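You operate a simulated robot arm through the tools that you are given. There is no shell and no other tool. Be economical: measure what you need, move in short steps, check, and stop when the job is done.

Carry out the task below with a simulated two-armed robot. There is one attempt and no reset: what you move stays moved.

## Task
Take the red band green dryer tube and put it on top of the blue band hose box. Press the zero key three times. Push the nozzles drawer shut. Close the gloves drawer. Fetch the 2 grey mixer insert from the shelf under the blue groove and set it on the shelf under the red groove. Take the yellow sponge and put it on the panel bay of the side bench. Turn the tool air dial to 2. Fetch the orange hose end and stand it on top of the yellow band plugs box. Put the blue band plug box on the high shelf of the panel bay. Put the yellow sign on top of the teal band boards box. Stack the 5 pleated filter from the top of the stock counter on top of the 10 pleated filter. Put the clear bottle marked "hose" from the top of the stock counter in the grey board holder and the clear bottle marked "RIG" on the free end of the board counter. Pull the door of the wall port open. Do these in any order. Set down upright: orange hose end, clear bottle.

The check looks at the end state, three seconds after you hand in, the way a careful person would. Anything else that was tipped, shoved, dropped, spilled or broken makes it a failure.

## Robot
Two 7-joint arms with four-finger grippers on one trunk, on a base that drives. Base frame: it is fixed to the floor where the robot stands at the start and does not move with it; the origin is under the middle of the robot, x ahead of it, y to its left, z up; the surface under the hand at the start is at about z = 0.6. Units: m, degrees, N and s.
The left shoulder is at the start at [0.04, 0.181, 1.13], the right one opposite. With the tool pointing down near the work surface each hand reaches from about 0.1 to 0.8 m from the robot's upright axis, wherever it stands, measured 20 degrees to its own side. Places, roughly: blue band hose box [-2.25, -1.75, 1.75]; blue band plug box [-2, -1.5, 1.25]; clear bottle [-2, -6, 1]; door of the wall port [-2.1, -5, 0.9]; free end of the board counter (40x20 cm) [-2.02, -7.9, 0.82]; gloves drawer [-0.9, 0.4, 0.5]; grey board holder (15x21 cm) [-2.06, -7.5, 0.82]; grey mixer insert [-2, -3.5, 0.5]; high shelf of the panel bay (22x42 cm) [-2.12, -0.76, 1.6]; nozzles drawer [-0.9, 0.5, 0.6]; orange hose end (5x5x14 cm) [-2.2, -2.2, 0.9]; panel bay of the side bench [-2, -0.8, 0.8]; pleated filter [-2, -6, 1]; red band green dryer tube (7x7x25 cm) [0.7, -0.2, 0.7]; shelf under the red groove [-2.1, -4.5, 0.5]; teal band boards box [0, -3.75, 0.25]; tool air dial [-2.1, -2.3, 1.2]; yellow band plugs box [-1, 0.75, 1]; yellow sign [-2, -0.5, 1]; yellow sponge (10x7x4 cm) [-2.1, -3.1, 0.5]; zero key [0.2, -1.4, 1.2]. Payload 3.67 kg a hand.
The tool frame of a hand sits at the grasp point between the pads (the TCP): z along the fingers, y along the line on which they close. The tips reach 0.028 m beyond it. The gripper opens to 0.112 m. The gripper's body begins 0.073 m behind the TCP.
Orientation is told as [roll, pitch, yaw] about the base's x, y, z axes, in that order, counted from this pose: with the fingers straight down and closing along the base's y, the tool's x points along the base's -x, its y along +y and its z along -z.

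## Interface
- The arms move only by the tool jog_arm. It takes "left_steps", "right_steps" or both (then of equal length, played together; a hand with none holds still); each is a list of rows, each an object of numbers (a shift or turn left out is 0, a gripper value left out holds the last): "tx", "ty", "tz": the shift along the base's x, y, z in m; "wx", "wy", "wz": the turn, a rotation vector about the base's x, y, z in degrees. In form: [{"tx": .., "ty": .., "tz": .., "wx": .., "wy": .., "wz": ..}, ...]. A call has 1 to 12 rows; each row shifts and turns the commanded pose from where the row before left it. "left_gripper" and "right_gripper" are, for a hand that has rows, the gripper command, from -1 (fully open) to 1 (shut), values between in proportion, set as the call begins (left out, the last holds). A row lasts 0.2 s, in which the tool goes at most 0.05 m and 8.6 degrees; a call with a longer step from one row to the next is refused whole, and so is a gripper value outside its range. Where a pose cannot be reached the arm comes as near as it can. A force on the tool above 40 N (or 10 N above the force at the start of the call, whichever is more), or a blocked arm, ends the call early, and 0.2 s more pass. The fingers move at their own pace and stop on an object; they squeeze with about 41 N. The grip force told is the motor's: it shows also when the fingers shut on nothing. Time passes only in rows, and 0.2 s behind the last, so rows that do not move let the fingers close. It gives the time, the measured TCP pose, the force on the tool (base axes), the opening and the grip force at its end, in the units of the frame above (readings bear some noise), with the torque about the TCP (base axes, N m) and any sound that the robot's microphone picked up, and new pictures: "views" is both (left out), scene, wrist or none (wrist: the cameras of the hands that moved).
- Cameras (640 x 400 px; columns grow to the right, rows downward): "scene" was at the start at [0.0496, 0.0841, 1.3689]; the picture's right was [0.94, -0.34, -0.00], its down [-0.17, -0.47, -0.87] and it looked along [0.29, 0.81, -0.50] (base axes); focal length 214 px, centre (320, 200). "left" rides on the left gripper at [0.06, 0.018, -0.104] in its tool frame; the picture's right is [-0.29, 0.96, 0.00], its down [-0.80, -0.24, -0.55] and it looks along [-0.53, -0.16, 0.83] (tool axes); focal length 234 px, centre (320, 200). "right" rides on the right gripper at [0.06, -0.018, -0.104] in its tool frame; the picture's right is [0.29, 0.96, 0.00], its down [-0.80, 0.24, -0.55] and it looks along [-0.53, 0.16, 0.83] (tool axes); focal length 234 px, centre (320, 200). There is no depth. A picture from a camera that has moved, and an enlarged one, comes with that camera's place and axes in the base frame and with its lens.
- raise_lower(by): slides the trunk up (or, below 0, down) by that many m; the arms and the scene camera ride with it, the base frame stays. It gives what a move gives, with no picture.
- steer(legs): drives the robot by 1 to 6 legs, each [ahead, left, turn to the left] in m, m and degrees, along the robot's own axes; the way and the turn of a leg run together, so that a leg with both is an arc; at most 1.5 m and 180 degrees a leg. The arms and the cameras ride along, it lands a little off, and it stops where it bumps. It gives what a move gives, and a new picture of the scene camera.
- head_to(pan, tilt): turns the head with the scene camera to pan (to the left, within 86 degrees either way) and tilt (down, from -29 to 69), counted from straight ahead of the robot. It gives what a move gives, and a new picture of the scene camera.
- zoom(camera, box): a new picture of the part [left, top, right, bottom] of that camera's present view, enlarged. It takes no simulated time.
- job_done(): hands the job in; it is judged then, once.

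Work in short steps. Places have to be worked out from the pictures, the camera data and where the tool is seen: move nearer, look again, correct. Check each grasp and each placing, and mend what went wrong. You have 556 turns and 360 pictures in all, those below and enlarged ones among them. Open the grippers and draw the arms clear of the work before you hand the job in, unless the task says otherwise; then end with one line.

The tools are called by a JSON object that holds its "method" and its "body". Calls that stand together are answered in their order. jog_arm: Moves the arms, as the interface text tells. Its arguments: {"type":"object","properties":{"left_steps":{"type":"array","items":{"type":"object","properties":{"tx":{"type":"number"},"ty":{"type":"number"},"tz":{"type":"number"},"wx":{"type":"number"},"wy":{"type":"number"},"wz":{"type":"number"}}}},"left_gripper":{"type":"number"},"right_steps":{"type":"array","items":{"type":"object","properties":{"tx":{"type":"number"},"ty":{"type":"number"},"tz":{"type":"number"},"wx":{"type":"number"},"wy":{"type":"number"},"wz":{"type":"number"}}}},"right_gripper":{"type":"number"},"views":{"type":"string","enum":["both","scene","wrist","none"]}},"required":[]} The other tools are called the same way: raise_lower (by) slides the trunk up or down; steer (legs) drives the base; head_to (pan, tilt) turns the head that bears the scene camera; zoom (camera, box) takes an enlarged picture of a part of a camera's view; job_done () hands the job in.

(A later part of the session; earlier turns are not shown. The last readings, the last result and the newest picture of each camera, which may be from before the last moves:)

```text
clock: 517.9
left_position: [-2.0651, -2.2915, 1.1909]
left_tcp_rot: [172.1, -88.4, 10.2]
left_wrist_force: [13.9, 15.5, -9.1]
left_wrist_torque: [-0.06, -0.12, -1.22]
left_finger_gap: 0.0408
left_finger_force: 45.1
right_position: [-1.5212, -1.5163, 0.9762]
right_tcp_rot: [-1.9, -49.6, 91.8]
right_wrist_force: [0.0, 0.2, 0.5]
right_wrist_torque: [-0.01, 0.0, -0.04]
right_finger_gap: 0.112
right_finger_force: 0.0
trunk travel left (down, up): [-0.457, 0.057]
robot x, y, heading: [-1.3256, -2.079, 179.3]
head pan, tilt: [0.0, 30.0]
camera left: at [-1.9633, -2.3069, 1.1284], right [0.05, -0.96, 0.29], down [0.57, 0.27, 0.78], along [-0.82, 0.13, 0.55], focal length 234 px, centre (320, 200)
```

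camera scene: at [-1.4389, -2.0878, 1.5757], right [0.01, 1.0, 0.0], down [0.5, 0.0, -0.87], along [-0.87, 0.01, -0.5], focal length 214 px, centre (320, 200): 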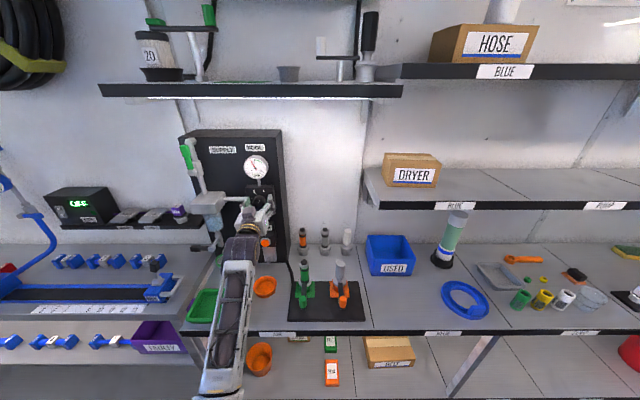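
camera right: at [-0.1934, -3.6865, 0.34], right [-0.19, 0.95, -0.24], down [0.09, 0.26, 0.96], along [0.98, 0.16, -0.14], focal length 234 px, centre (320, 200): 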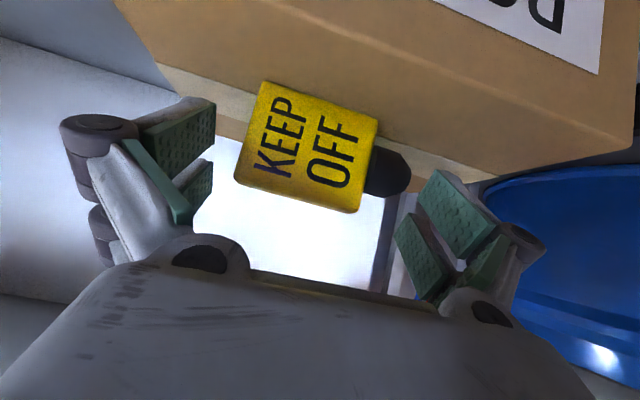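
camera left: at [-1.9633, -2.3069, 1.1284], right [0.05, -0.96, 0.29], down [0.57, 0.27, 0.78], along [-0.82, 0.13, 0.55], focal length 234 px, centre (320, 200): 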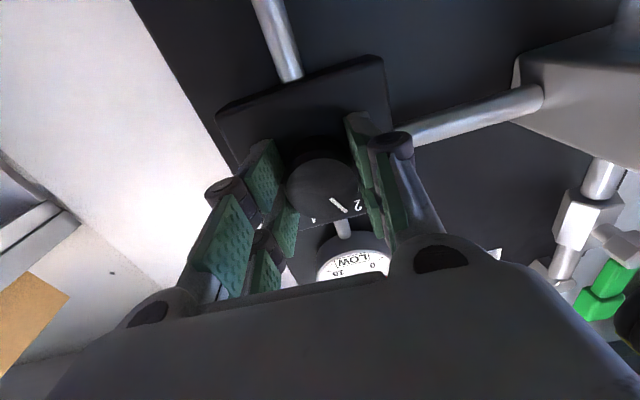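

Pointer about three quarters of the way from 4 to 2; ~12° more.

{"method": "jog_arm", "body": {"left_steps": [{"wx": 4.5}, {"wx": 4.5}, {"wx": 4}], "left_gripper": 1, "views": "none"}}

{"method": "jog_arm", "body": {"left_steps": [{}, {}, {}, {"tx": 0.03}, {"tx": 0.03}, {"tx": 0.03}, {"tx": 0.03}], "left_gripper": -0.2, "views": "none"}}

{"method": "zoom", "body": {"camera": "left", "box": [200, 60, 420, 200]}}

```text
clock: 518.9
left_position: [-2.0676, -2.2923, 1.1906]
left_tcp_rot: [-99.1, -79.4, -79.1]
left_wrist_force: [5.7, 27.5, 2.6]
left_wrist_torque: [-0.14, 0.56, -1.06]
left_finger_gap: 0.04
left_finger_force: 44.9
right_position: [-1.5163, -1.517, 0.9778]
right_tcp_rot: [-1.8, -49.6, 91.6]
right_wrist_force: [-0.6, -1.0, -0.4]
right_wrist_torque: [0.0, 0.02, 0.03]
right_finger_gap: 0.112
right_finger_force: 0.1
trunk travel left (down, up): [-0.457, 0.057]
robot x, y, heading: [-1.3258, -2.0838, 179.1]
head pan, tilt: [0.0, 30.0]
stopped in row 3 (left hand): the force on the tool passed its limit at 42 N (the readings are from after the stop); the commanded pose is now the measured one
```

```text
clock: 520.5
left_position: [-1.9458, -2.2999, 1.1916]
left_tcp_rot: [-98.7, -79.5, -79.1]
left_wrist_force: [0.5, -0.6, -0.2]
left_wrist_torque: [0.01, 0.01, 0.0]
left_finger_gap: 0.0674
left_finger_force: 0.0
right_position: [-1.5188, -1.5184, 0.9776]
right_tcp_rot: [-1.8, -49.6, 91.8]
right_wrist_force: [0.3, 0.4, 0.6]
right_wrist_torque: [0.0, 0.01, 0.02]
right_finger_gap: 0.1121
right_finger_force: 0.1
trunk travel left (down, up): [-0.457, 0.057]
robot x, y, heading: [-1.3277, -2.0833, 179.1]
head pan, tilt: [0.0, 30.0]
```

```text
2.86 times, centred on (310, 130) of left
camera zoom: at [-1.8425, -2.3031, 1.1265], right [0.04, -0.99, 0.11], down [0.57, 0.12, 0.81], along [-0.82, 0.03, 0.57], focal length 669 px, centre (349, 400)
```

zoom: 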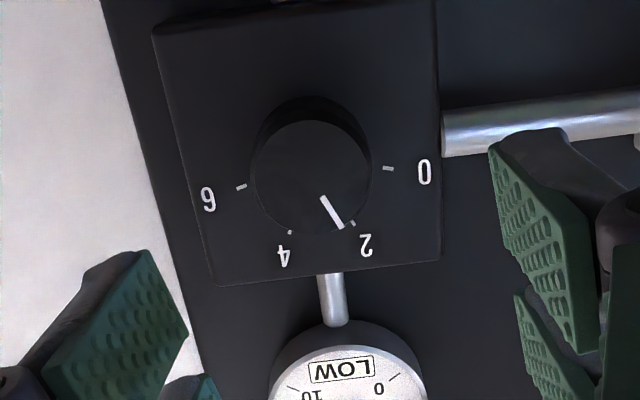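

The pointer is ~5° short of the 2 mark. One more fine nudge: re-grip and turn a little.

{"method": "jog_arm", "body": {"left_steps": [{"wx": -7, "tx": -0.03, "ty": 0.003}, {"wx": -7, "tx": -0.03, "ty": 0.003}, {"wx": -4, "tx": -0.03}, {"tx": -0.03}, {}], "left_gripper": -0.2, "views": "none"}}

{"method": "jog_arm", "body": {"left_steps": [{}, {}, {}], "left_gripper": 1, "views": "none"}}

{"method": "jog_arm", "body": {"left_steps": [{"wx": 4}, {"wx": 4}, {"wx": 2}], "left_gripper": 1, "views": "none"}}

{"method": "jog_arm", "body": {"left_steps": [{}, {}, {}, {"tx": 0.03}, {"tx": 0.03}, {"tx": 0.03}, {"tx": 0.03}], "left_gripper": -0.2, "views": "none"}}

{"method": "zoom", "body": {"camera": "left", "box": [200, 60, 420, 200]}}

```text
clock: 521.6
left_position: [-2.0675, -2.2931, 1.1894]
left_tcp_rot: [106.1, -82.3, 76.0]
left_wrist_force: [-0.3, -0.5, -0.2]
left_wrist_torque: [0.02, -0.02, -0.02]
left_finger_gap: 0.0672
left_finger_force: 0.0
right_position: [-1.5187, -1.5175, 0.9761]
right_tcp_rot: [-2.1, -49.7, 91.8]
right_wrist_force: [0.0, 0.3, 0.2]
right_wrist_torque: [-0.02, 0.02, 0.04]
right_finger_gap: 0.112
right_finger_force: 0.0
trunk travel left (down, up): [-0.457, 0.057]
robot x, y, heading: [-1.325, -2.0809, 179.3]
head pan, tilt: [0.0, 30.0]
```

```text
clock: 522.5
left_position: [-2.0651, -2.2926, 1.1878]
left_tcp_rot: [106.0, -82.3, 76.1]
left_wrist_force: [5.2, 3.1, -3.0]
left_wrist_torque: [-0.03, -0.19, -1.19]
left_finger_gap: 0.0414
left_finger_force: 45.1
right_position: [-1.5184, -1.517, 0.978]
right_tcp_rot: [-2.0, -49.6, 91.8]
right_wrist_force: [-0.2, 0.1, 1.1]
right_wrist_torque: [-0.03, 0.0, -0.02]
right_finger_gap: 0.1121
right_finger_force: 0.2
trunk travel left (down, up): [-0.457, 0.057]
robot x, y, heading: [-1.3268, -2.0843, 179.4]
head pan, tilt: [0.0, 30.0]
```

```text
clock: 523.2
left_position: [-2.0661, -2.2911, 1.1887]
left_tcp_rot: [-124.2, -86.9, -53.7]
left_wrist_force: [11.7, 6.4, -6.3]
left_wrist_torque: [-0.03, 0.5, -0.96]
left_finger_gap: 0.0414
left_finger_force: 44.9
right_position: [-1.5189, -1.5163, 0.9765]
right_tcp_rot: [-1.9, -49.4, 91.6]
right_wrist_force: [0.8, 0.4, -1.4]
right_wrist_torque: [0.01, -0.03, 0.03]
right_finger_gap: 0.112
right_finger_force: 0.0
trunk travel left (down, up): [-0.457, 0.057]
robot x, y, heading: [-1.3302, -2.0812, 179.2]
head pan, tilt: [0.0, 30.0]
```

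```text
clock: 524.9
left_position: [-1.9454, -2.292, 1.1903]
left_tcp_rot: [-125.2, -86.8, -52.6]
left_wrist_force: [0.0, -0.2, -0.2]
left_wrist_torque: [0.03, -0.03, -0.02]
left_finger_gap: 0.0674
left_finger_force: 0.1
right_position: [-1.5176, -1.516, 0.9782]
right_tcp_rot: [-1.9, -49.7, 91.7]
right_wrist_force: [0.2, 0.0, 0.1]
right_wrist_torque: [0.02, 0.02, 0.0]
right_finger_gap: 0.1122
right_finger_force: 0.1
trunk travel left (down, up): [-0.457, 0.057]
robot x, y, heading: [-1.3256, -2.0819, 179.4]
head pan, tilt: [0.0, 30.0]
```

```text
2.86 times, centred on (310, 130) of left
camera zoom: at [-1.8428, -2.3042, 1.127], right [0.05, -0.97, 0.24], down [0.57, 0.23, 0.79], along [-0.82, 0.1, 0.56], focal length 669 px, centre (349, 400)
```

zoom: 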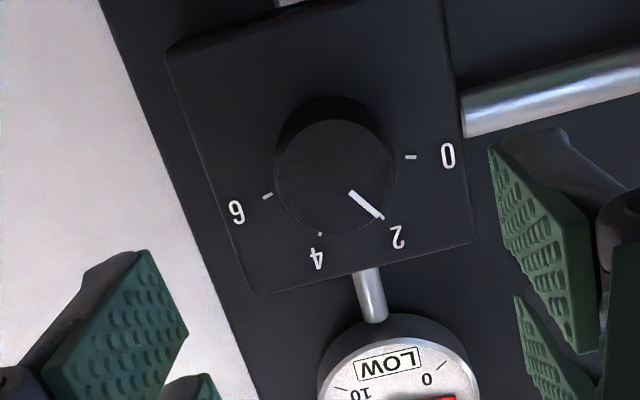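

The pointer now sits on the 2 mark. Next the orange hose end at about (-2.198,-2.165), z 0.85–0.99. I back off, strafe right and tilt the hand to point steeply down.

{"method": "steer", "body": {"legs": [[-0.18, -0.1, 0]]}}

{"method": "jog_arm", "body": {"left_steps": [{"wy": -7.5}, {"wy": -7.5}, {"wy": -7.5}, {"wy": -7.5}, {"wy": -7.5}, {"wy": -7.5}, {"wy": -7.5}, {}], "left_gripper": -0.2, "views": "none"}}

{"method": "raise_lower", "body": {"by": -0.1}}

```text
clock: 526.5
left_position: [-1.7662, -2.1981, 1.1901]
left_tcp_rot: [-123.1, -87.0, -54.5]
left_wrist_force: [0.1, -0.1, -0.2]
left_wrist_torque: [0.02, 0.0, -0.02]
left_finger_gap: 0.0671
left_finger_force: 0.2
right_position: [-1.3416, -1.421, 0.9781]
right_tcp_rot: [-2.0, -49.7, 92.1]
right_wrist_force: [0.1, 0.5, -0.3]
right_wrist_torque: [0.02, -0.02, 0.03]
right_finger_gap: 0.1122
right_finger_force: 0.1
trunk travel left (down, up): [-0.457, 0.057]
robot x, y, heading: [-1.1447, -1.9868, 179.6]
head pan, tilt: [0.0, 30.0]
camera scene: at [-1.2597, -1.9862, 1.5756], right [0.01, 1.0, 0.0], down [0.5, 0.0, -0.87], along [-0.87, 0.01, -0.5], focal length 214 px, centre (320, 200)
```

scene: 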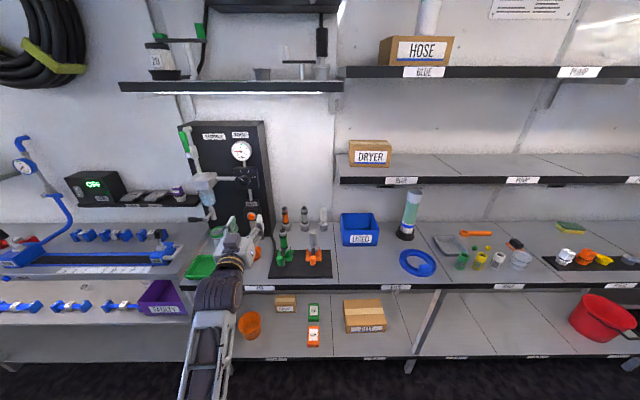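

```text
clock: 528.3
left_position: [-1.7662, -2.1981, 1.1894]
left_tcp_rot: [0.3, -39.2, -176.7]
left_wrist_force: [-1.0, 0.8, 0.0]
left_wrist_torque: [-0.03, 0.02, -0.01]
left_finger_gap: 0.0674
left_finger_force: 0.1
right_position: [-1.3396, -1.4217, 0.9781]
right_tcp_rot: [-2.0, -49.7, 91.9]
right_wrist_force: [0.2, 0.0, 1.2]
right_wrist_torque: [-0.02, 0.0, 0.04]
right_finger_gap: 0.1119
right_finger_force: 0.1
trunk travel left (down, up): [-0.457, 0.057]
robot x, y, heading: [-1.1466, -1.9843, 179.6]
head pan, tilt: [0.0, 30.0]
```

```text
clock: 529.6
left_position: [-1.7671, -2.1981, 1.0875]
left_tcp_rot: [0.3, -39.3, -176.7]
left_wrist_force: [0.1, 0.3, 0.9]
left_wrist_torque: [0.0, 0.0, -0.04]
left_finger_gap: 0.0671
left_finger_force: 0.0
right_position: [-1.3406, -1.4215, 0.8784]
right_tcp_rot: [-2.1, -49.7, 91.9]
right_wrist_force: [0.6, 0.7, -0.2]
right_wrist_torque: [0.01, 0.03, 0.06]
right_finger_gap: 0.1123
right_finger_force: 0.0
trunk travel left (down, up): [-0.357, 0.157]
robot x, y, heading: [-1.1463, -1.9833, 179.5]
head pan, tilt: [0.0, 30.0]
```

I go in 0.275 m with a slight right shift and look from the wrist.

{"method": "jog_arm", "body": {"left_steps": [{"tz": 0.03}, {}], "left_gripper": -0.1, "views": "none"}}

{"method": "steer", "body": {"legs": [[0.26, -0.035, 0]]}}

{"method": "zoom", "body": {"camera": "left", "box": [0, 0, 640, 400]}}

```text
clock: 530.2
left_position: [-1.7658, -2.1971, 1.1168]
left_tcp_rot: [0.3, -39.2, -176.7]
left_wrist_force: [-0.4, -0.7, -0.9]
left_wrist_torque: [-0.01, 0.03, -0.02]
left_finger_gap: 0.062
left_finger_force: 0.1
right_position: [-1.3407, -1.4222, 0.8775]
right_tcp_rot: [-1.9, -49.7, 91.9]
right_wrist_force: [0.4, -0.2, -0.6]
right_wrist_torque: [0.01, 0.0, 0.0]
right_finger_gap: 0.1122
right_finger_force: 0.0
trunk travel left (down, up): [-0.357, 0.157]
robot x, y, heading: [-1.1486, -1.9871, 179.7]
head pan, tilt: [0.0, 30.0]
```

```text
clock: 532.1
left_position: [-2.0233, -2.1623, 1.1183]
left_tcp_rot: [0.3, -39.3, -176.7]
left_wrist_force: [-0.2, -0.5, 0.0]
left_wrist_torque: [-0.02, -0.01, -0.03]
left_finger_gap: 0.0617
left_finger_force: 0.2
right_position: [-1.5989, -1.385, 0.8768]
right_tcp_rot: [-2.1, -49.6, 92.0]
right_wrist_force: [-0.2, -0.5, -0.3]
right_wrist_torque: [0.02, -0.01, 0.01]
right_finger_gap: 0.1119
right_finger_force: 0.0
trunk travel left (down, up): [-0.357, 0.157]
robot x, y, heading: [-1.404, -1.9485, 179.4]
head pan, tilt: [0.0, 30.0]
camera scene: at [-1.5164, -1.9487, 1.4745], right [0.01, 1.0, 0.0], down [0.5, 0.0, -0.87], along [-0.87, 0.01, -0.5], focal length 214 px, centre (320, 200)
```

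scene: 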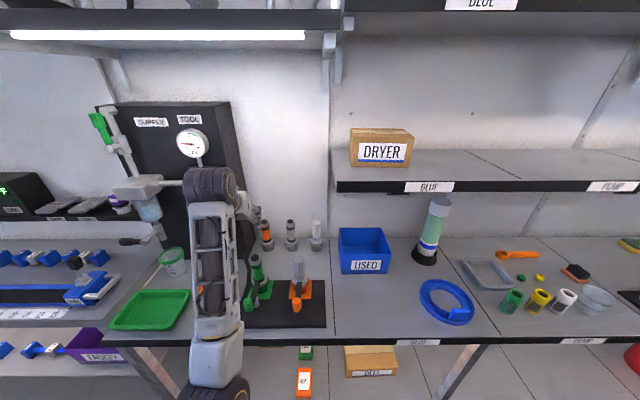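

```text
1.00 times, centred on (320, 200) of left (not enlarged: the box is as wide or as high as the picture)
camera zoom: at [-1.9103, -2.1724, 1.161], right [-0.16, -0.97, 0.19], down [-0.28, 0.23, 0.93], along [-0.95, 0.1, -0.31], focal length 234 px, centre (320, 200)
```

zoom: 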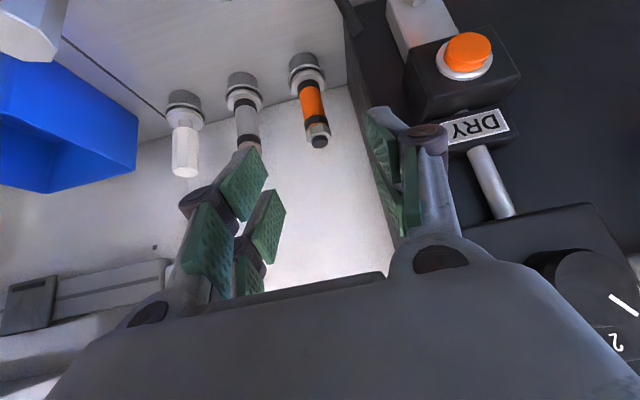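

Orange hose end axis at (-2.185,-2.16). I descend along the finger direction to z≈0.945.

{"method": "jog_arm", "body": {"left_steps": [{"tx": -0.027, "tz": -0.029}, {"tx": -0.027, "tz": -0.029}, {"tx": -0.027, "tz": -0.029}, {"tx": -0.027, "tz": -0.029}, {"tx": -0.027, "tz": -0.029}, {"tx": -0.025, "tz": -0.026}, {}], "left_gripper": -0.1, "views": "wrist"}}

```text
clock: 533.7
left_position: [-2.1841, -2.1615, 0.9462]
left_tcp_rot: [0.3, -39.3, -176.7]
left_wrist_force: [0.4, -0.5, -0.6]
left_wrist_torque: [-0.02, -0.02, -0.01]
left_finger_gap: 0.0617
left_finger_force: 0.0
right_position: [-1.5983, -1.384, 0.877]
right_tcp_rot: [-2.0, -49.7, 91.9]
right_wrist_force: [-0.1, -0.1, -0.5]
right_wrist_torque: [-0.03, 0.02, 0.0]
right_finger_gap: 0.1122
right_finger_force: 0.0
trunk travel left (down, up): [-0.357, 0.157]
robot x, y, heading: [-1.4005, -1.9491, 179.5]
head pan, tilt: [0.0, 30.0]
camera left: at [-2.0707, -2.1731, 0.9899], right [-0.16, -0.97, 0.19], down [-0.28, 0.23, 0.93], along [-0.95, 0.1, -0.31], focal length 234 px, centre (320, 200)
```

left: 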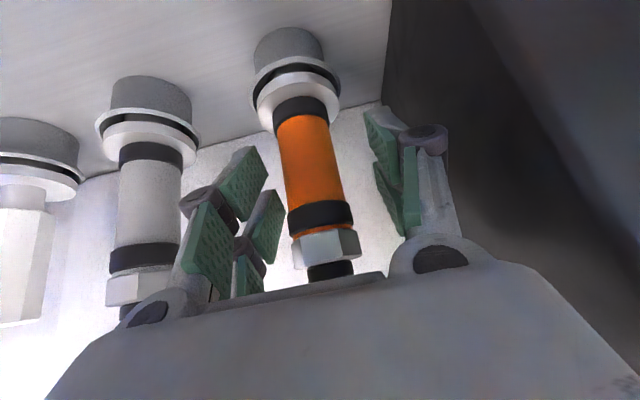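

Centred between the pads. I close.

{"method": "jog_arm", "body": {"left_steps": [{}, {}, {}], "left_gripper": 1, "views": "none"}}

{"method": "raise_lower", "body": {"by": 0.12}}

```text
clock: 534.5
left_position: [-2.1847, -2.1601, 0.9449]
left_tcp_rot: [0.2, -39.3, -176.7]
left_wrist_force: [-2.5, 10.2, -2.7]
left_wrist_torque: [0.74, 0.2, -0.06]
left_finger_gap: 0.0327
left_finger_force: 40.8
right_position: [-1.5986, -1.3847, 0.8768]
right_tcp_rot: [-2.1, -49.6, 92.0]
right_wrist_force: [0.1, -0.4, -0.2]
right_wrist_torque: [0.02, 0.0, -0.02]
right_finger_gap: 0.1118
right_finger_force: 0.1
trunk travel left (down, up): [-0.357, 0.157]
robot x, y, heading: [-1.4041, -1.9499, 179.5]
head pan, tilt: [0.0, 30.0]
```

```text
clock: 536.0
left_position: [-2.1842, -2.1598, 1.0678]
left_tcp_rot: [0.3, -39.4, -176.7]
left_wrist_force: [0.3, 0.4, -1.2]
left_wrist_torque: [-0.01, 0.02, 0.03]
left_finger_gap: 0.0328
left_finger_force: 40.6
right_position: [-1.5994, -1.3843, 0.9984]
right_tcp_rot: [-2.1, -49.8, 92.1]
right_wrist_force: [-0.2, 0.8, 0.4]
right_wrist_torque: [-0.01, 0.02, 0.0]
right_finger_gap: 0.1122
right_finger_force: 0.0
trunk travel left (down, up): [-0.477, 0.037]
robot x, y, heading: [-1.4036, -1.951, 179.5]
head pan, tilt: [0.0, 30.0]
```

Held (33 mm). I lift a bit more, back out, turn to face the tool chest, and drive there.

{"method": "jog_arm", "body": {"left_steps": [{"tz": 0.03}, {"tz": 0.03}, {"tz": 0.03}, {}], "left_gripper": 1, "views": "none"}}

{"method": "steer", "body": {"legs": [[-0.35, 0, 0], [0, 0, -90], [1.0, -0.33, 0], [0.7, 0, 0]]}}

{"method": "zoom", "body": {"camera": "left", "box": [0, 0, 640, 400]}}

```text
clock: 537.0
left_position: [-2.1843, -2.1606, 1.1603]
left_tcp_rot: [0.3, -39.3, -176.6]
left_wrist_force: [-0.5, 0.4, -1.4]
left_wrist_torque: [-0.01, 0.02, 0.02]
left_finger_gap: 0.0325
left_finger_force: 40.7
right_position: [-1.599, -1.3845, 0.9973]
right_tcp_rot: [-2.0, -49.7, 92.0]
right_wrist_force: [0.4, 0.1, 0.7]
right_wrist_torque: [0.03, 0.03, 0.02]
right_finger_gap: 0.1119
right_finger_force: 0.1
trunk travel left (down, up): [-0.477, 0.037]
robot x, y, heading: [-1.4065, -1.9499, 180.0]
head pan, tilt: [0.0, 30.0]
```

```text
clock: 552.1
left_position: [-0.9008, 0.5318, 1.1596]
left_tcp_rot: [0.3, -39.3, 92.8]
left_wrist_force: [-0.1, 0.1, -1.0]
left_wrist_torque: [-0.01, -0.01, -0.01]
left_finger_gap: 0.0326
left_finger_force: 41.1
right_position: [-0.1302, -0.0606, 0.9984]
right_tcp_rot: [-2.0, -49.6, 1.4]
right_wrist_force: [0.6, 0.7, -0.1]
right_wrist_torque: [0.01, 0.01, 0.0]
right_finger_gap: 0.112
right_finger_force: 0.1
trunk travel left (down, up): [-0.477, 0.037]
robot x, y, heading: [-0.6975, -0.2501, 89.2]
head pan, tilt: [0.0, 30.0]
camera scene: at [-0.6957, -0.1404, 1.5958], right [1.0, -0.02, 0.0], down [-0.01, -0.5, -0.87], along [0.01, 0.87, -0.5], focal length 214 px, centre (320, 200)
```

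scene: 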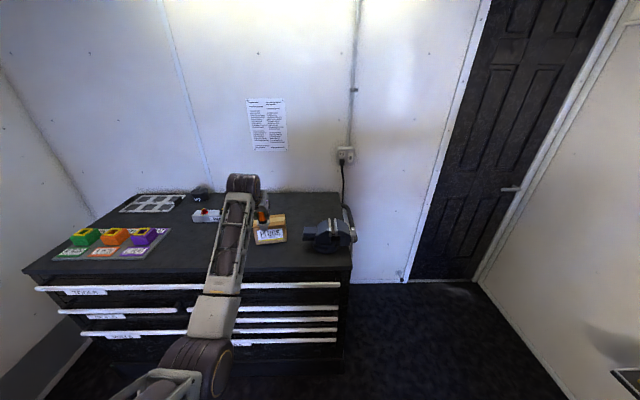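

```text
1.00 times, centred on (320, 200) of left (not enlarged: the box is as wide or as high as the picture)
camera zoom: at [-0.9134, 0.4174, 1.2027], right [-0.97, 0.17, 0.19], down [0.23, 0.28, 0.93], along [0.11, 0.95, -0.31], focal length 234 px, centre (320, 200)
```

zoom: 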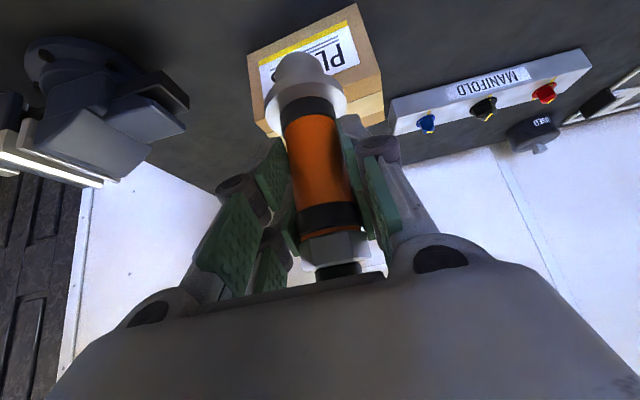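

The box is straight ahead. I enlarge to see the hose end's bottom and the box top.

{"method": "zoom", "body": {"camera": "left", "box": [230, 0, 410, 112]}}

{"method": "zoom", "body": {"camera": "scene", "box": [190, 190, 310, 260]}}

```text
3.56 times, centred on (320, 56) of left
camera zoom: at [-0.9134, 0.4174, 1.2027], right [-0.97, 0.17, 0.19], down [0.23, 0.28, 0.93], along [0.11, 0.95, -0.31], focal length 833 px, centre (320, 712)
```

zoom: 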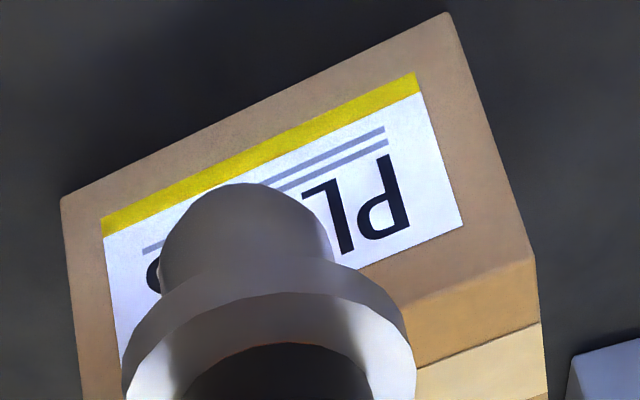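

```text
5.33 times, centred on (250, 225) of scene
camera zoom: at [-0.6957, -0.1404, 1.5958], right [1.0, -0.02, 0.0], down [-0.01, -0.5, -0.87], along [0.01, 0.87, -0.5], focal length 1144 px, centre (693, 67)
```

zoom: 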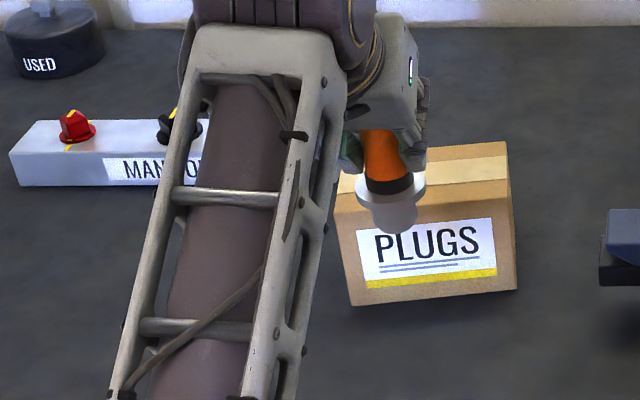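

Box top: x -0.996…-0.845, y 0.663…0.744, z≈1.005. I drive forward 0.17 m to bring the hose end over its centre.

{"method": "steer", "body": {"legs": [[0.17, 0.02, 0]]}}

{"method": "zoom", "body": {"camera": "left", "box": [160, 0, 480, 200]}}

```text
clock: 553.6
left_position: [-0.9186, 0.7012, 1.1615]
left_tcp_rot: [0.2, -39.5, 92.8]
left_wrist_force: [-0.2, -0.3, -1.2]
left_wrist_torque: [0.0, -0.01, 0.0]
left_finger_gap: 0.0328
left_finger_force: 41.1
right_position: [-0.149, 0.1113, 0.998]
right_tcp_rot: [-1.9, -49.7, 1.6]
right_wrist_force: [-0.2, -0.8, 0.6]
right_wrist_torque: [0.03, 0.01, 0.01]
right_finger_gap: 0.1121
right_finger_force: 0.0
trunk travel left (down, up): [-0.477, 0.037]
robot x, y, heading: [-0.7155, -0.0758, 88.9]
head pan, tilt: [0.0, 30.0]
camera scene: at [-0.7126, 0.0297, 1.596], right [1.0, -0.02, 0.0], down [-0.01, -0.5, -0.87], along [0.01, 0.87, -0.5], focal length 214 px, centre (320, 200)
```

scene: 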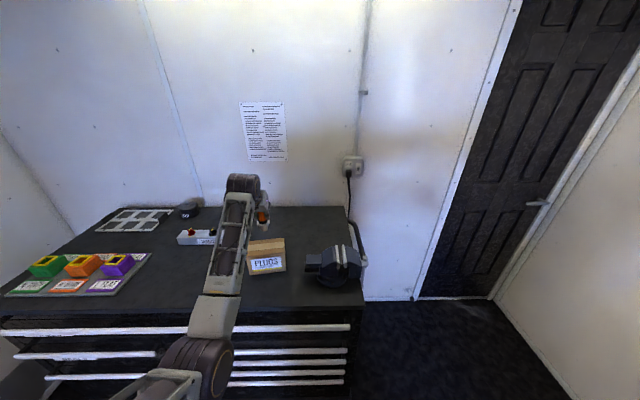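

```text
2.00 times, centred on (320, 100) of left
camera zoom: at [-0.9307, 0.5879, 1.2039], right [-0.97, 0.17, 0.19], down [0.23, 0.28, 0.93], along [0.11, 0.95, -0.31], focal length 468 px, centre (320, 400)
```

zoom: 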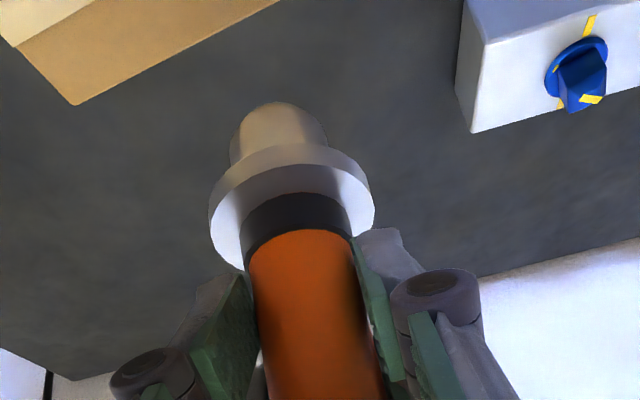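

The box's back edge is y≈0.717, so its centre is y≈0.675. I move back 2.7 cm and lower carefully.

{"method": "jog_arm", "body": {"left_steps": [{"ty": -0.014, "tx": 0.002}, {"ty": -0.013}, {"tz": -0.02}, {"tz": -0.015}, {"tz": -0.008}, {}], "left_gripper": 1, "views": "none"}}

{"method": "zoom", "body": {"camera": "scene", "box": [190, 180, 310, 280]}}

```text
clock: 555.0
left_position: [-0.9178, 0.6773, 1.1192]
left_tcp_rot: [0.3, -39.4, 92.9]
left_wrist_force: [-0.2, 0.4, 3.8]
left_wrist_torque: [-0.02, -0.08, 0.02]
left_finger_gap: 0.0327
left_finger_force: 40.7
right_position: [-0.1495, 0.1133, 0.998]
right_tcp_rot: [-2.0, -49.7, 1.5]
right_wrist_force: [-1.0, -0.3, 0.1]
right_wrist_torque: [0.0, -0.02, 0.01]
right_finger_gap: 0.1117
right_finger_force: 0.1
trunk travel left (down, up): [-0.477, 0.037]
robot x, y, heading: [-0.7126, -0.0758, 89.2]
head pan, tilt: [0.0, 30.0]
```

```text
4.00 times, centred on (250, 230) of scene
camera zoom: at [-0.7128, 0.0318, 1.5959], right [1.0, -0.02, 0.0], down [-0.01, -0.5, -0.87], along [0.01, 0.87, -0.5], focal length 858 px, centre (600, 80)
```

zoom: 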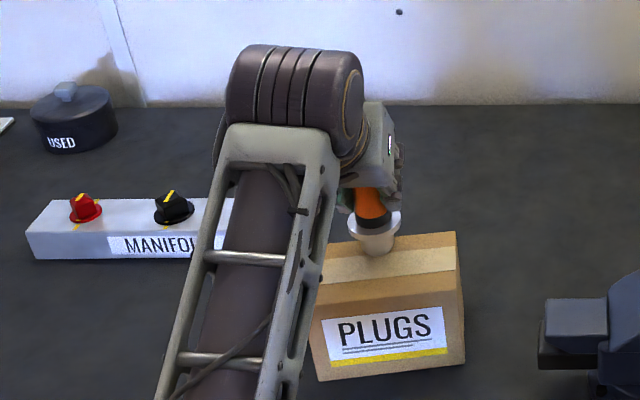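

Contact has begun, but it's a bit near the back edge. I lift slightly, move 1.5 cm toward me, and lower again.

{"method": "jog_arm", "body": {"left_steps": [{"tz": 0.008}, {"ty": -0.015}, {"tz": -0.006}, {"tz": -0.003}, {"tz": -0.002}, {}], "left_gripper": 1, "views": "none"}}

```text
clock: 556.4
left_position: [-0.9159, 0.6622, 1.1182]
left_tcp_rot: [0.3, -39.8, 92.9]
left_wrist_force: [-2.3, 7.0, 24.4]
left_wrist_torque: [0.58, 0.04, 0.04]
left_finger_gap: 0.0329
left_finger_force: 40.5
right_position: [-0.1472, 0.1114, 0.9979]
right_tcp_rot: [-1.9, -49.7, 1.5]
right_wrist_force: [0.4, -0.4, -0.3]
right_wrist_torque: [-0.01, 0.01, 0.02]
right_finger_gap: 0.1119
right_finger_force: 0.0
trunk travel left (down, up): [-0.477, 0.037]
robot x, y, heading: [-0.7124, -0.0782, 88.9]
head pan, tilt: [0.0, 30.0]
```

Seated with 24 N. I ease up 2 mm and open.

{"method": "jog_arm", "body": {"left_steps": [{"tz": 0.002}, {}], "left_gripper": 1, "views": "none"}}

{"method": "jog_arm", "body": {"left_steps": [{}, {}], "left_gripper": -0.1, "views": "none"}}

{"method": "zoom", "body": {"camera": "scene", "box": [190, 180, 310, 280]}}

```text
clock: 557.0
left_position: [-0.9161, 0.662, 1.1168]
left_tcp_rot: [0.2, -39.6, 92.9]
left_wrist_force: [-1.6, 8.7, 23.5]
left_wrist_torque: [0.74, 0.01, 0.05]
left_finger_gap: 0.0326
left_finger_force: 41.6
right_position: [-0.1467, 0.1122, 0.9975]
right_tcp_rot: [-1.9, -49.6, 1.5]
right_wrist_force: [-0.2, -0.5, 0.5]
right_wrist_torque: [-0.02, 0.03, -0.02]
right_finger_gap: 0.1122
right_finger_force: 0.0
trunk travel left (down, up): [-0.477, 0.037]
robot x, y, heading: [-0.717, -0.0796, 89.2]
head pan, tilt: [0.0, 30.0]
```

```text
clock: 557.6
left_position: [-0.9157, 0.6613, 1.1148]
left_tcp_rot: [0.3, -39.2, 92.9]
left_wrist_force: [-0.9, -0.3, -0.3]
left_wrist_torque: [-0.02, 0.02, 0.0]
left_finger_gap: 0.0614
left_finger_force: 0.0
right_position: [-0.1472, 0.1127, 0.9974]
right_tcp_rot: [-2.1, -49.7, 1.6]
right_wrist_force: [0.6, -0.2, -0.2]
right_wrist_torque: [0.0, -0.01, 0.0]
right_finger_gap: 0.1118
right_finger_force: 0.1
trunk travel left (down, up): [-0.477, 0.037]
robot x, y, heading: [-0.7155, -0.0761, 89.2]
head pan, tilt: [0.0, 30.0]
```

```text
4.00 times, centred on (250, 230) of scene
camera zoom: at [-0.7126, 0.0316, 1.5958], right [1.0, -0.02, 0.0], down [-0.01, -0.5, -0.87], along [0.01, 0.87, -0.5], focal length 858 px, centre (600, 80)
```

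zoom: 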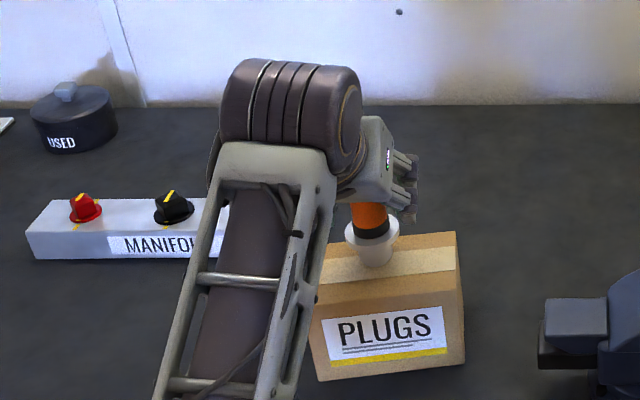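

It stands. I withdraw along the finger axis.

{"method": "jog_arm", "body": {"left_steps": [{"ty": -0.015, "tz": 0.02}, {"ty": -0.02, "tz": 0.026}, {"ty": -0.025, "tz": 0.03}, {"ty": -0.03, "tz": 0.03}, {"ty": -0.04, "tz": 0.02}, {"ty": -0.04}], "left_gripper": -0.1, "views": "none"}}

{"method": "steer", "body": {"legs": [[-0.3, 0, 0]]}}

{"method": "zoom", "body": {"camera": "scene", "box": [170, 160, 310, 270]}}

```text
clock: 559.0
left_position: [-0.9152, 0.4891, 1.2437]
left_tcp_rot: [0.5, -39.4, 92.8]
left_wrist_force: [0.4, -0.3, 0.4]
left_wrist_torque: [-0.01, 0.04, 0.01]
left_finger_gap: 0.0618
left_finger_force: 0.1
right_position: [-0.1466, 0.1112, 0.9972]
right_tcp_rot: [-2.0, -49.5, 1.5]
right_wrist_force: [0.6, 0.2, -0.8]
right_wrist_torque: [0.0, 0.01, 0.0]
right_finger_gap: 0.1119
right_finger_force: 0.0
trunk travel left (down, up): [-0.477, 0.037]
robot x, y, heading: [-0.7123, -0.0752, 89.1]
head pan, tilt: [0.0, 30.0]
```

```text
clock: 561.1
left_position: [-0.9222, 0.1937, 1.2431]
left_tcp_rot: [0.4, -39.2, 92.9]
left_wrist_force: [0.7, -0.6, 0.3]
left_wrist_torque: [0.02, 0.03, -0.01]
left_finger_gap: 0.0615
left_finger_force: 0.1
right_position: [-0.1519, -0.1832, 0.9981]
right_tcp_rot: [-2.1, -49.7, 1.7]
right_wrist_force: [1.0, -0.2, 0.5]
right_wrist_torque: [0.01, 0.02, -0.01]
right_finger_gap: 0.1118
right_finger_force: 0.1
trunk travel left (down, up): [-0.477, 0.037]
robot x, y, heading: [-0.7155, -0.3756, 89.3]
head pan, tilt: [0.0, 30.0]
camera scene: at [-0.7175, -0.2645, 1.5956], right [1.0, -0.01, 0.0], down [-0.01, -0.5, -0.87], along [0.01, 0.87, -0.5], focal length 214 px, centre (320, 200)
```

scene: 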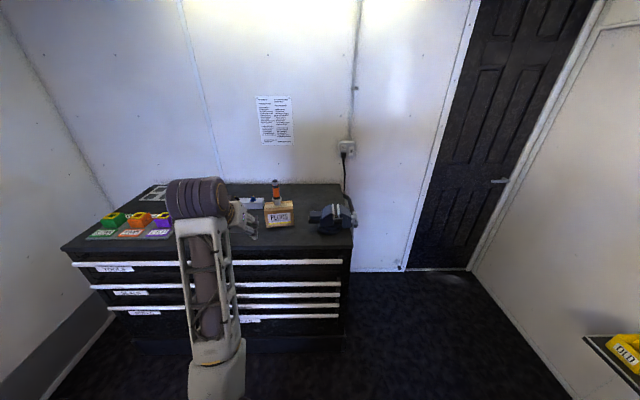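

```text
3.64 times, centred on (240, 215) of scene
camera zoom: at [-0.7175, -0.2645, 1.5956], right [1.0, -0.01, 0.0], down [-0.01, -0.5, -0.87], along [0.01, 0.87, -0.5], focal length 780 px, centre (611, 146)
```

zoom: 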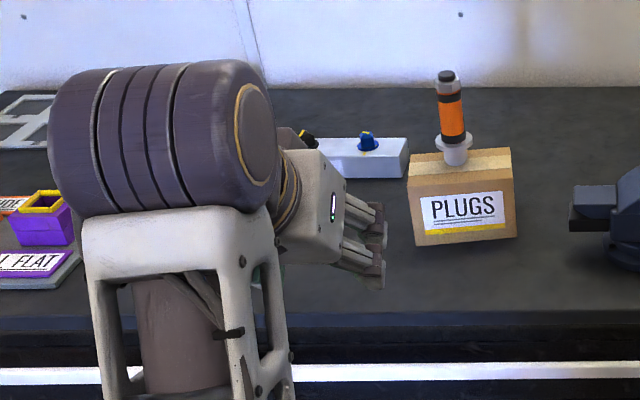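

Hose end stands upright. Now I travel to the stock counter near y≈-6, facing -x.

{"method": "steer", "body": {"legs": [[0, 0, 90], [0.15, 0.5, 0], [0, 1.45, 0], [0, 1.45, 0], [0, 1.3, 0]]}}

{"method": "zoom", "body": {"camera": "scene", "box": [0, 100, 640, 400]}}

```text
clock: 588.7
left_position: [-1.5503, -5.2612, 1.2437]
left_tcp_rot: [0.3, -39.2, -178.0]
left_wrist_force: [0.4, 0.1, -0.1]
left_wrist_torque: [-0.04, 0.04, 0.02]
left_finger_gap: 0.0617
left_finger_force: 0.0
right_position: [-1.1596, -4.4969, 0.9983]
right_tcp_rot: [-2.0, -49.7, 90.6]
right_wrist_force: [-0.6, -0.3, -0.4]
right_wrist_torque: [0.03, -0.01, -0.04]
right_finger_gap: 0.1119
right_finger_force: 0.0
trunk travel left (down, up): [-0.477, 0.037]
robot x, y, heading: [-0.975, -5.0672, 178.2]
head pan, tilt: [0.0, 30.0]
camera scene: at [-1.0912, -5.0629, 1.5958], right [0.03, 1.0, 0.0], down [0.5, -0.02, -0.87], along [-0.87, 0.03, -0.5], focal length 214 px, centre (320, 200)
```

scene: 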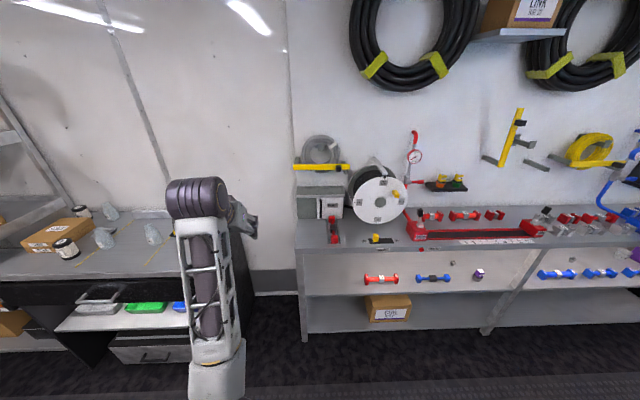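

```text
1.00 times, centred on (320, 250) of scene (not enlarged: the box is as wide or as high as the picture)
camera zoom: at [-1.0912, -5.0629, 1.5958], right [0.03, 1.0, 0.0], down [0.5, -0.02, -0.87], along [-0.87, 0.03, -0.5], focal length 214 px, centre (320, 150)
```

zoom: 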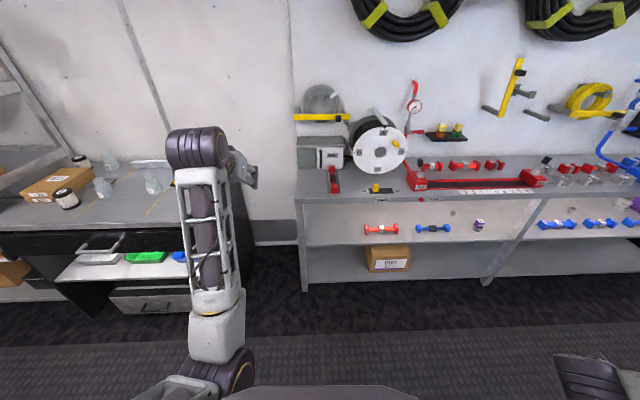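

The "wall port" should be the grey unit near the reel at y≈-5. I enlarge it.

{"method": "zoom", "body": {"camera": "scene", "box": [285, 170, 385, 250]}}

```text
5.00 times, centred on (335, 210) of scene
camera zoom: at [-1.0912, -5.0629, 1.5958], right [0.03, 1.0, 0.0], down [0.5, -0.02, -0.87], along [-0.87, 0.03, -0.5], focal length 1072 px, centre (245, 150)
```

zoom: 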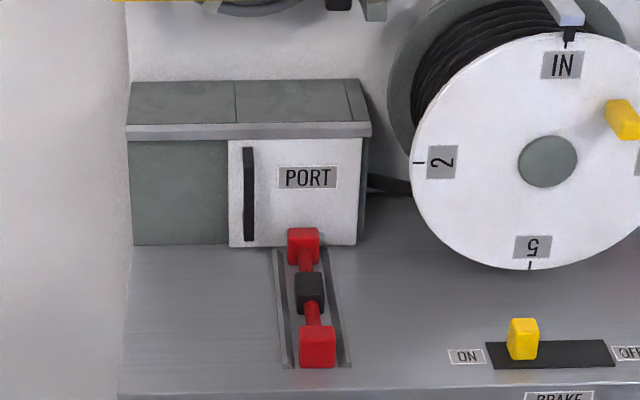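

It's the PORT box with a white door, black bar handle at its left side. I go closer and look with the left wrist camera.

{"method": "steer", "body": {"legs": [[0.28, -0.27, 0]]}}

{"method": "jog_arm", "body": {"left_steps": [{"wy": 7, "tz": -0.04}, {"wy": 7, "tz": -0.04}, {"wy": 7, "tz": -0.04}, {"wy": 7, "tz": -0.04}, {"wy": 5, "tz": -0.04}, {}], "left_gripper": -0.1, "views": "wrist"}}

```text
clock: 591.1
left_position: [-1.8184, -4.9874, 1.2433]
left_tcp_rot: [0.4, -39.2, -178.4]
left_wrist_force: [-0.1, -0.9, -0.6]
left_wrist_torque: [-0.01, -0.01, 0.0]
left_finger_gap: 0.0618
left_finger_force: 0.0
right_position: [-1.4244, -4.2259, 0.9991]
right_tcp_rot: [-2.0, -49.7, 90.2]
right_wrist_force: [0.6, 0.3, -0.3]
right_wrist_torque: [-0.04, 0.0, 0.02]
right_finger_gap: 0.1119
right_finger_force: 0.1
trunk travel left (down, up): [-0.477, 0.037]
robot x, y, heading: [-1.2465, -4.7929, 178.1]
head pan, tilt: [0.0, 30.0]
camera scene: at [-1.3573, -4.7919, 1.5958], right [0.04, 1.0, 0.0], down [0.5, -0.02, -0.87], along [-0.87, 0.03, -0.5], focal length 214 px, centre (320, 200)
```

scene: 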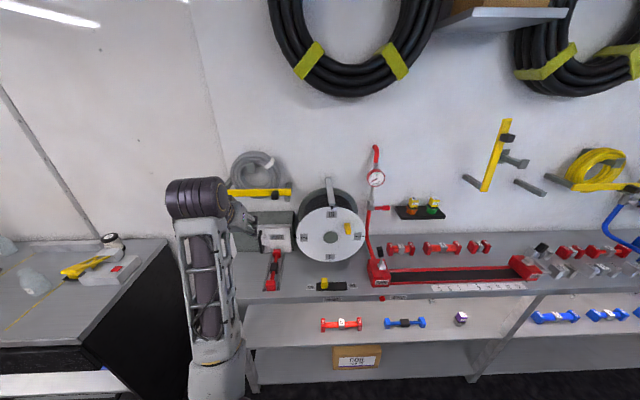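

```text
clock: 592.5
left_position: [-1.8175, -4.9851, 1.0432]
left_tcp_rot: [-2.8, -72.4, -175.6]
left_wrist_force: [-0.6, 0.2, 0.0]
left_wrist_torque: [0.0, 0.01, 0.02]
left_finger_gap: 0.0615
left_finger_force: 0.1
right_position: [-1.4248, -4.2248, 0.9979]
right_tcp_rot: [-2.1, -49.7, 90.4]
right_wrist_force: [0.6, -0.4, 0.3]
right_wrist_torque: [0.01, 0.01, -0.01]
right_finger_gap: 0.1118
right_finger_force: 0.0
trunk travel left (down, up): [-0.477, 0.037]
robot x, y, heading: [-1.2441, -4.7974, 177.9]
head pan, tilt: [0.0, 30.0]
camera left: at [-1.7003, -4.9993, 1.0172], right [-0.06, -0.96, 0.26], down [0.28, 0.23, 0.93], along [-0.96, 0.13, 0.26], focal length 234 px, centre (320, 200)
```

left: 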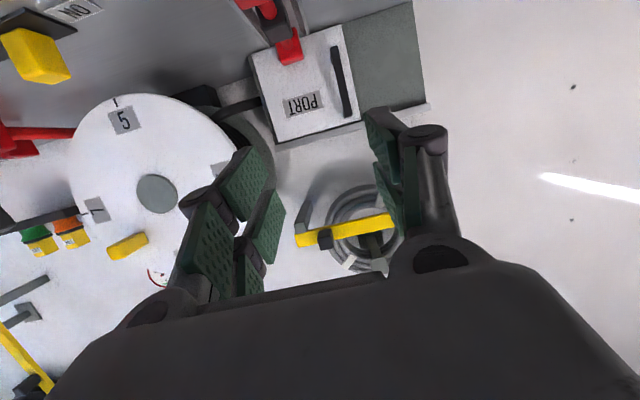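

{"method": "zoom", "body": {"camera": "left", "box": [220, 0, 440, 140]}}

```text
2.86 times, centred on (330, 70) of left
camera zoom: at [-1.7003, -4.9993, 1.0172], right [-0.06, -0.96, 0.26], down [0.28, 0.23, 0.93], along [-0.96, 0.13, 0.26], focal length 669 px, centre (291, 571)
```

zoom: 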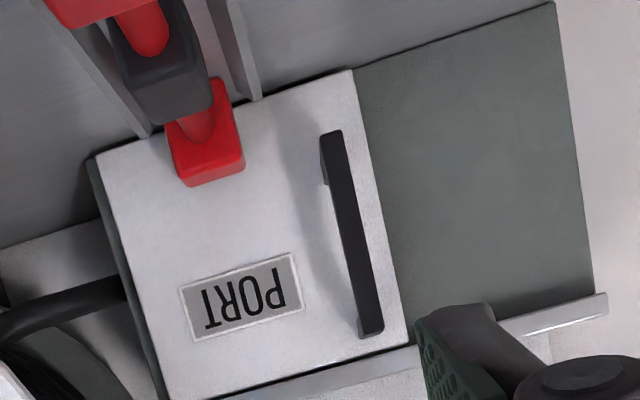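

It looks like a sliding door on a rail (it stands proud of the grey panel). Handle bar at about (-2.108,-5.025), z≈0.95. I drive 0.12 m in, level the hand and align.

{"method": "steer", "body": {"legs": [[0.12, 0.035, 0]]}}

{"method": "jog_arm", "body": {"left_steps": [{"wy": 6, "tz": -0.03}, {"wy": 6, "tz": -0.03}, {"tz": -0.022}, {"tx": -0.02}, {}], "left_gripper": -0.1, "views": "wrist"}}

```text
clock: 593.8
left_position: [-1.9399, -5.0121, 1.0434]
left_tcp_rot: [-2.7, -72.3, -175.9]
left_wrist_force: [0.7, 0.4, 0.1]
left_wrist_torque: [0.01, -0.01, -0.03]
left_finger_gap: 0.0618
left_finger_force: 0.0
right_position: [-1.544, -4.254, 0.9987]
right_tcp_rot: [-2.0, -49.6, 90.1]
right_wrist_force: [-0.5, 0.2, -0.4]
right_wrist_torque: [0.01, 0.01, 0.01]
right_finger_gap: 0.1122
right_finger_force: 0.0
trunk travel left (down, up): [-0.477, 0.037]
robot x, y, heading: [-1.3672, -4.8225, 177.8]
head pan, tilt: [0.0, 30.0]
camera scene: at [-1.4789, -4.8204, 1.5959], right [0.04, 1.0, 0.0], down [0.5, -0.02, -0.87], along [-0.87, 0.03, -0.5], focal length 214 px, centre (320, 200)
```

scene: 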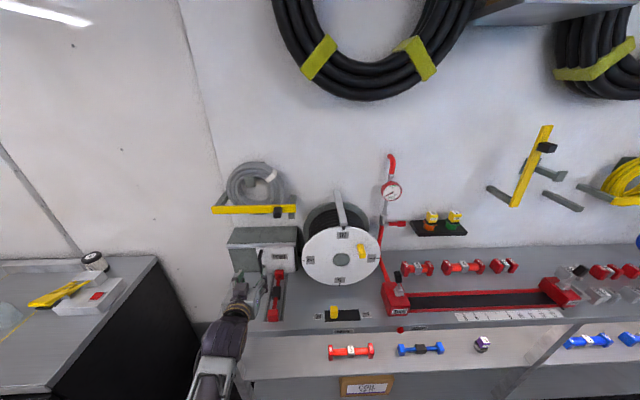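

```text
clock: 595.0
left_position: [-1.9566, -5.0165, 0.9564]
left_tcp_rot: [1.1, -83.9, 179.7]
left_wrist_force: [0.8, -0.4, 0.8]
left_wrist_torque: [-0.02, 0.0, -0.03]
left_finger_gap: 0.0617
left_finger_force: 0.1
right_position: [-1.5446, -4.255, 0.9983]
right_tcp_rot: [-2.1, -49.7, 90.2]
right_wrist_force: [0.2, -0.4, -0.2]
right_wrist_torque: [0.02, -0.02, -0.03]
right_finger_gap: 0.1118
right_finger_force: 0.1
trunk travel left (down, up): [-0.477, 0.037]
robot x, y, heading: [-1.3674, -4.8222, 177.9]
head pan, tilt: [0.0, 30.0]
camera left: at [-1.8481, -5.0335, 0.908], right [-0.02, -0.96, 0.29], down [0.46, 0.25, 0.85], along [-0.89, 0.15, 0.44], focal length 234 px, centre (320, 200)
```

left: 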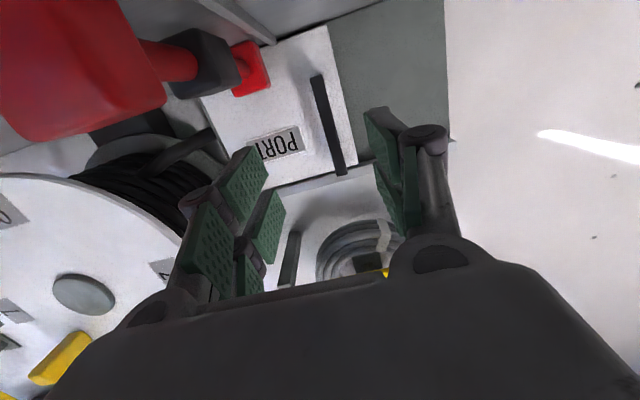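

Handle confirmed at (y -5.024, z 0.952). I advance 11 cm and close on it.

{"method": "jog_arm", "body": {"left_steps": [{"tx": -0.03, "ty": -0.002, "tz": -0.001}, {"tx": -0.03, "ty": -0.002, "tz": -0.001}, {"tx": -0.03, "ty": -0.002, "tz": -0.001}, {"tx": -0.021, "ty": -0.002}, {}], "left_gripper": -0.1, "views": "wrist"}}

```text
clock: 596.2
left_position: [-2.0731, -5.021, 0.9582]
left_tcp_rot: [-12.0, -84.2, -166.8]
left_wrist_force: [0.8, 0.0, -0.2]
left_wrist_torque: [0.0, 0.02, -0.01]
left_finger_gap: 0.0615
left_finger_force: 0.0
right_position: [-1.5442, -4.2557, 0.998]
right_tcp_rot: [-1.9, -49.7, 90.2]
right_wrist_force: [-0.3, -0.3, -0.8]
right_wrist_torque: [0.01, -0.01, 0.01]
right_finger_gap: 0.1119
right_finger_force: 0.1
trunk travel left (down, up): [-0.477, 0.037]
robot x, y, heading: [-1.3659, -4.8253, 177.8]
head pan, tilt: [0.0, 30.0]
camera left: at [-1.9636, -5.0356, 0.9085], right [-0.01, -0.96, 0.27], down [0.47, 0.23, 0.85], along [-0.88, 0.13, 0.45], focal length 234 px, centre (320, 200)
```

left: 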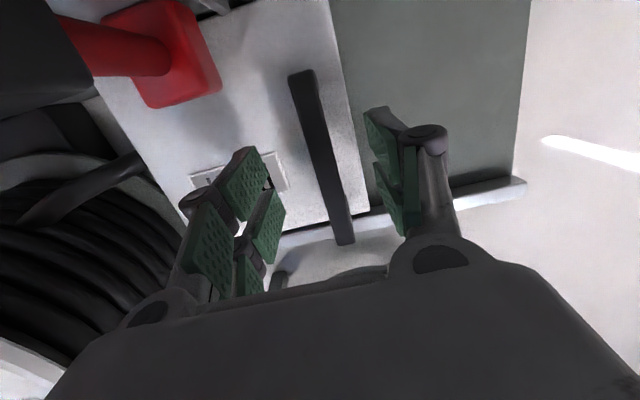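

The bar is between the fingers. I close.

{"method": "jog_arm", "body": {"left_steps": [{}, {}, {}], "left_gripper": 1, "views": "wrist"}}

```text
clock: 597.0
left_position: [-2.0727, -5.0249, 0.9574]
left_tcp_rot: [-8.4, -84.3, -170.1]
left_wrist_force: [-4.6, -19.0, 0.7]
left_wrist_torque: [-2.27, -0.08, -0.01]
left_finger_gap: 0.0116
left_finger_force: 45.3
right_position: [-1.5459, -4.2554, 0.9988]
right_tcp_rot: [-2.1, -49.6, 90.3]
right_wrist_force: [-0.4, -0.3, 0.4]
right_wrist_torque: [-0.01, 0.0, 0.01]
right_finger_gap: 0.1118
right_finger_force: 0.2
trunk travel left (down, up): [-0.477, 0.037]
robot x, y, heading: [-1.3642, -4.8229, 177.8]
head pan, tilt: [0.0, 30.0]
camera left: at [-1.964, -5.0405, 0.9077], right [0.0, -0.96, 0.27], down [0.47, 0.24, 0.85], along [-0.88, 0.13, 0.45], focal length 234 px, centre (320, 200)
```

left: 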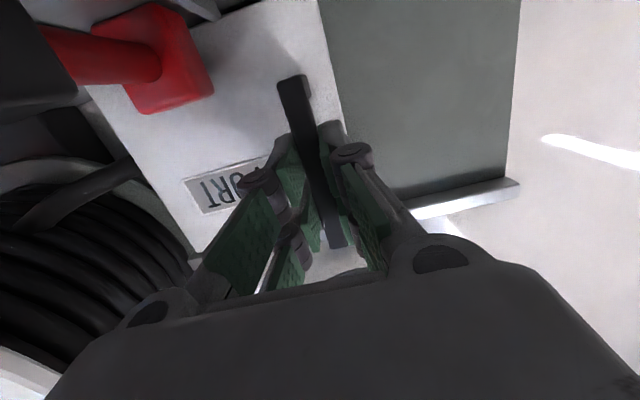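

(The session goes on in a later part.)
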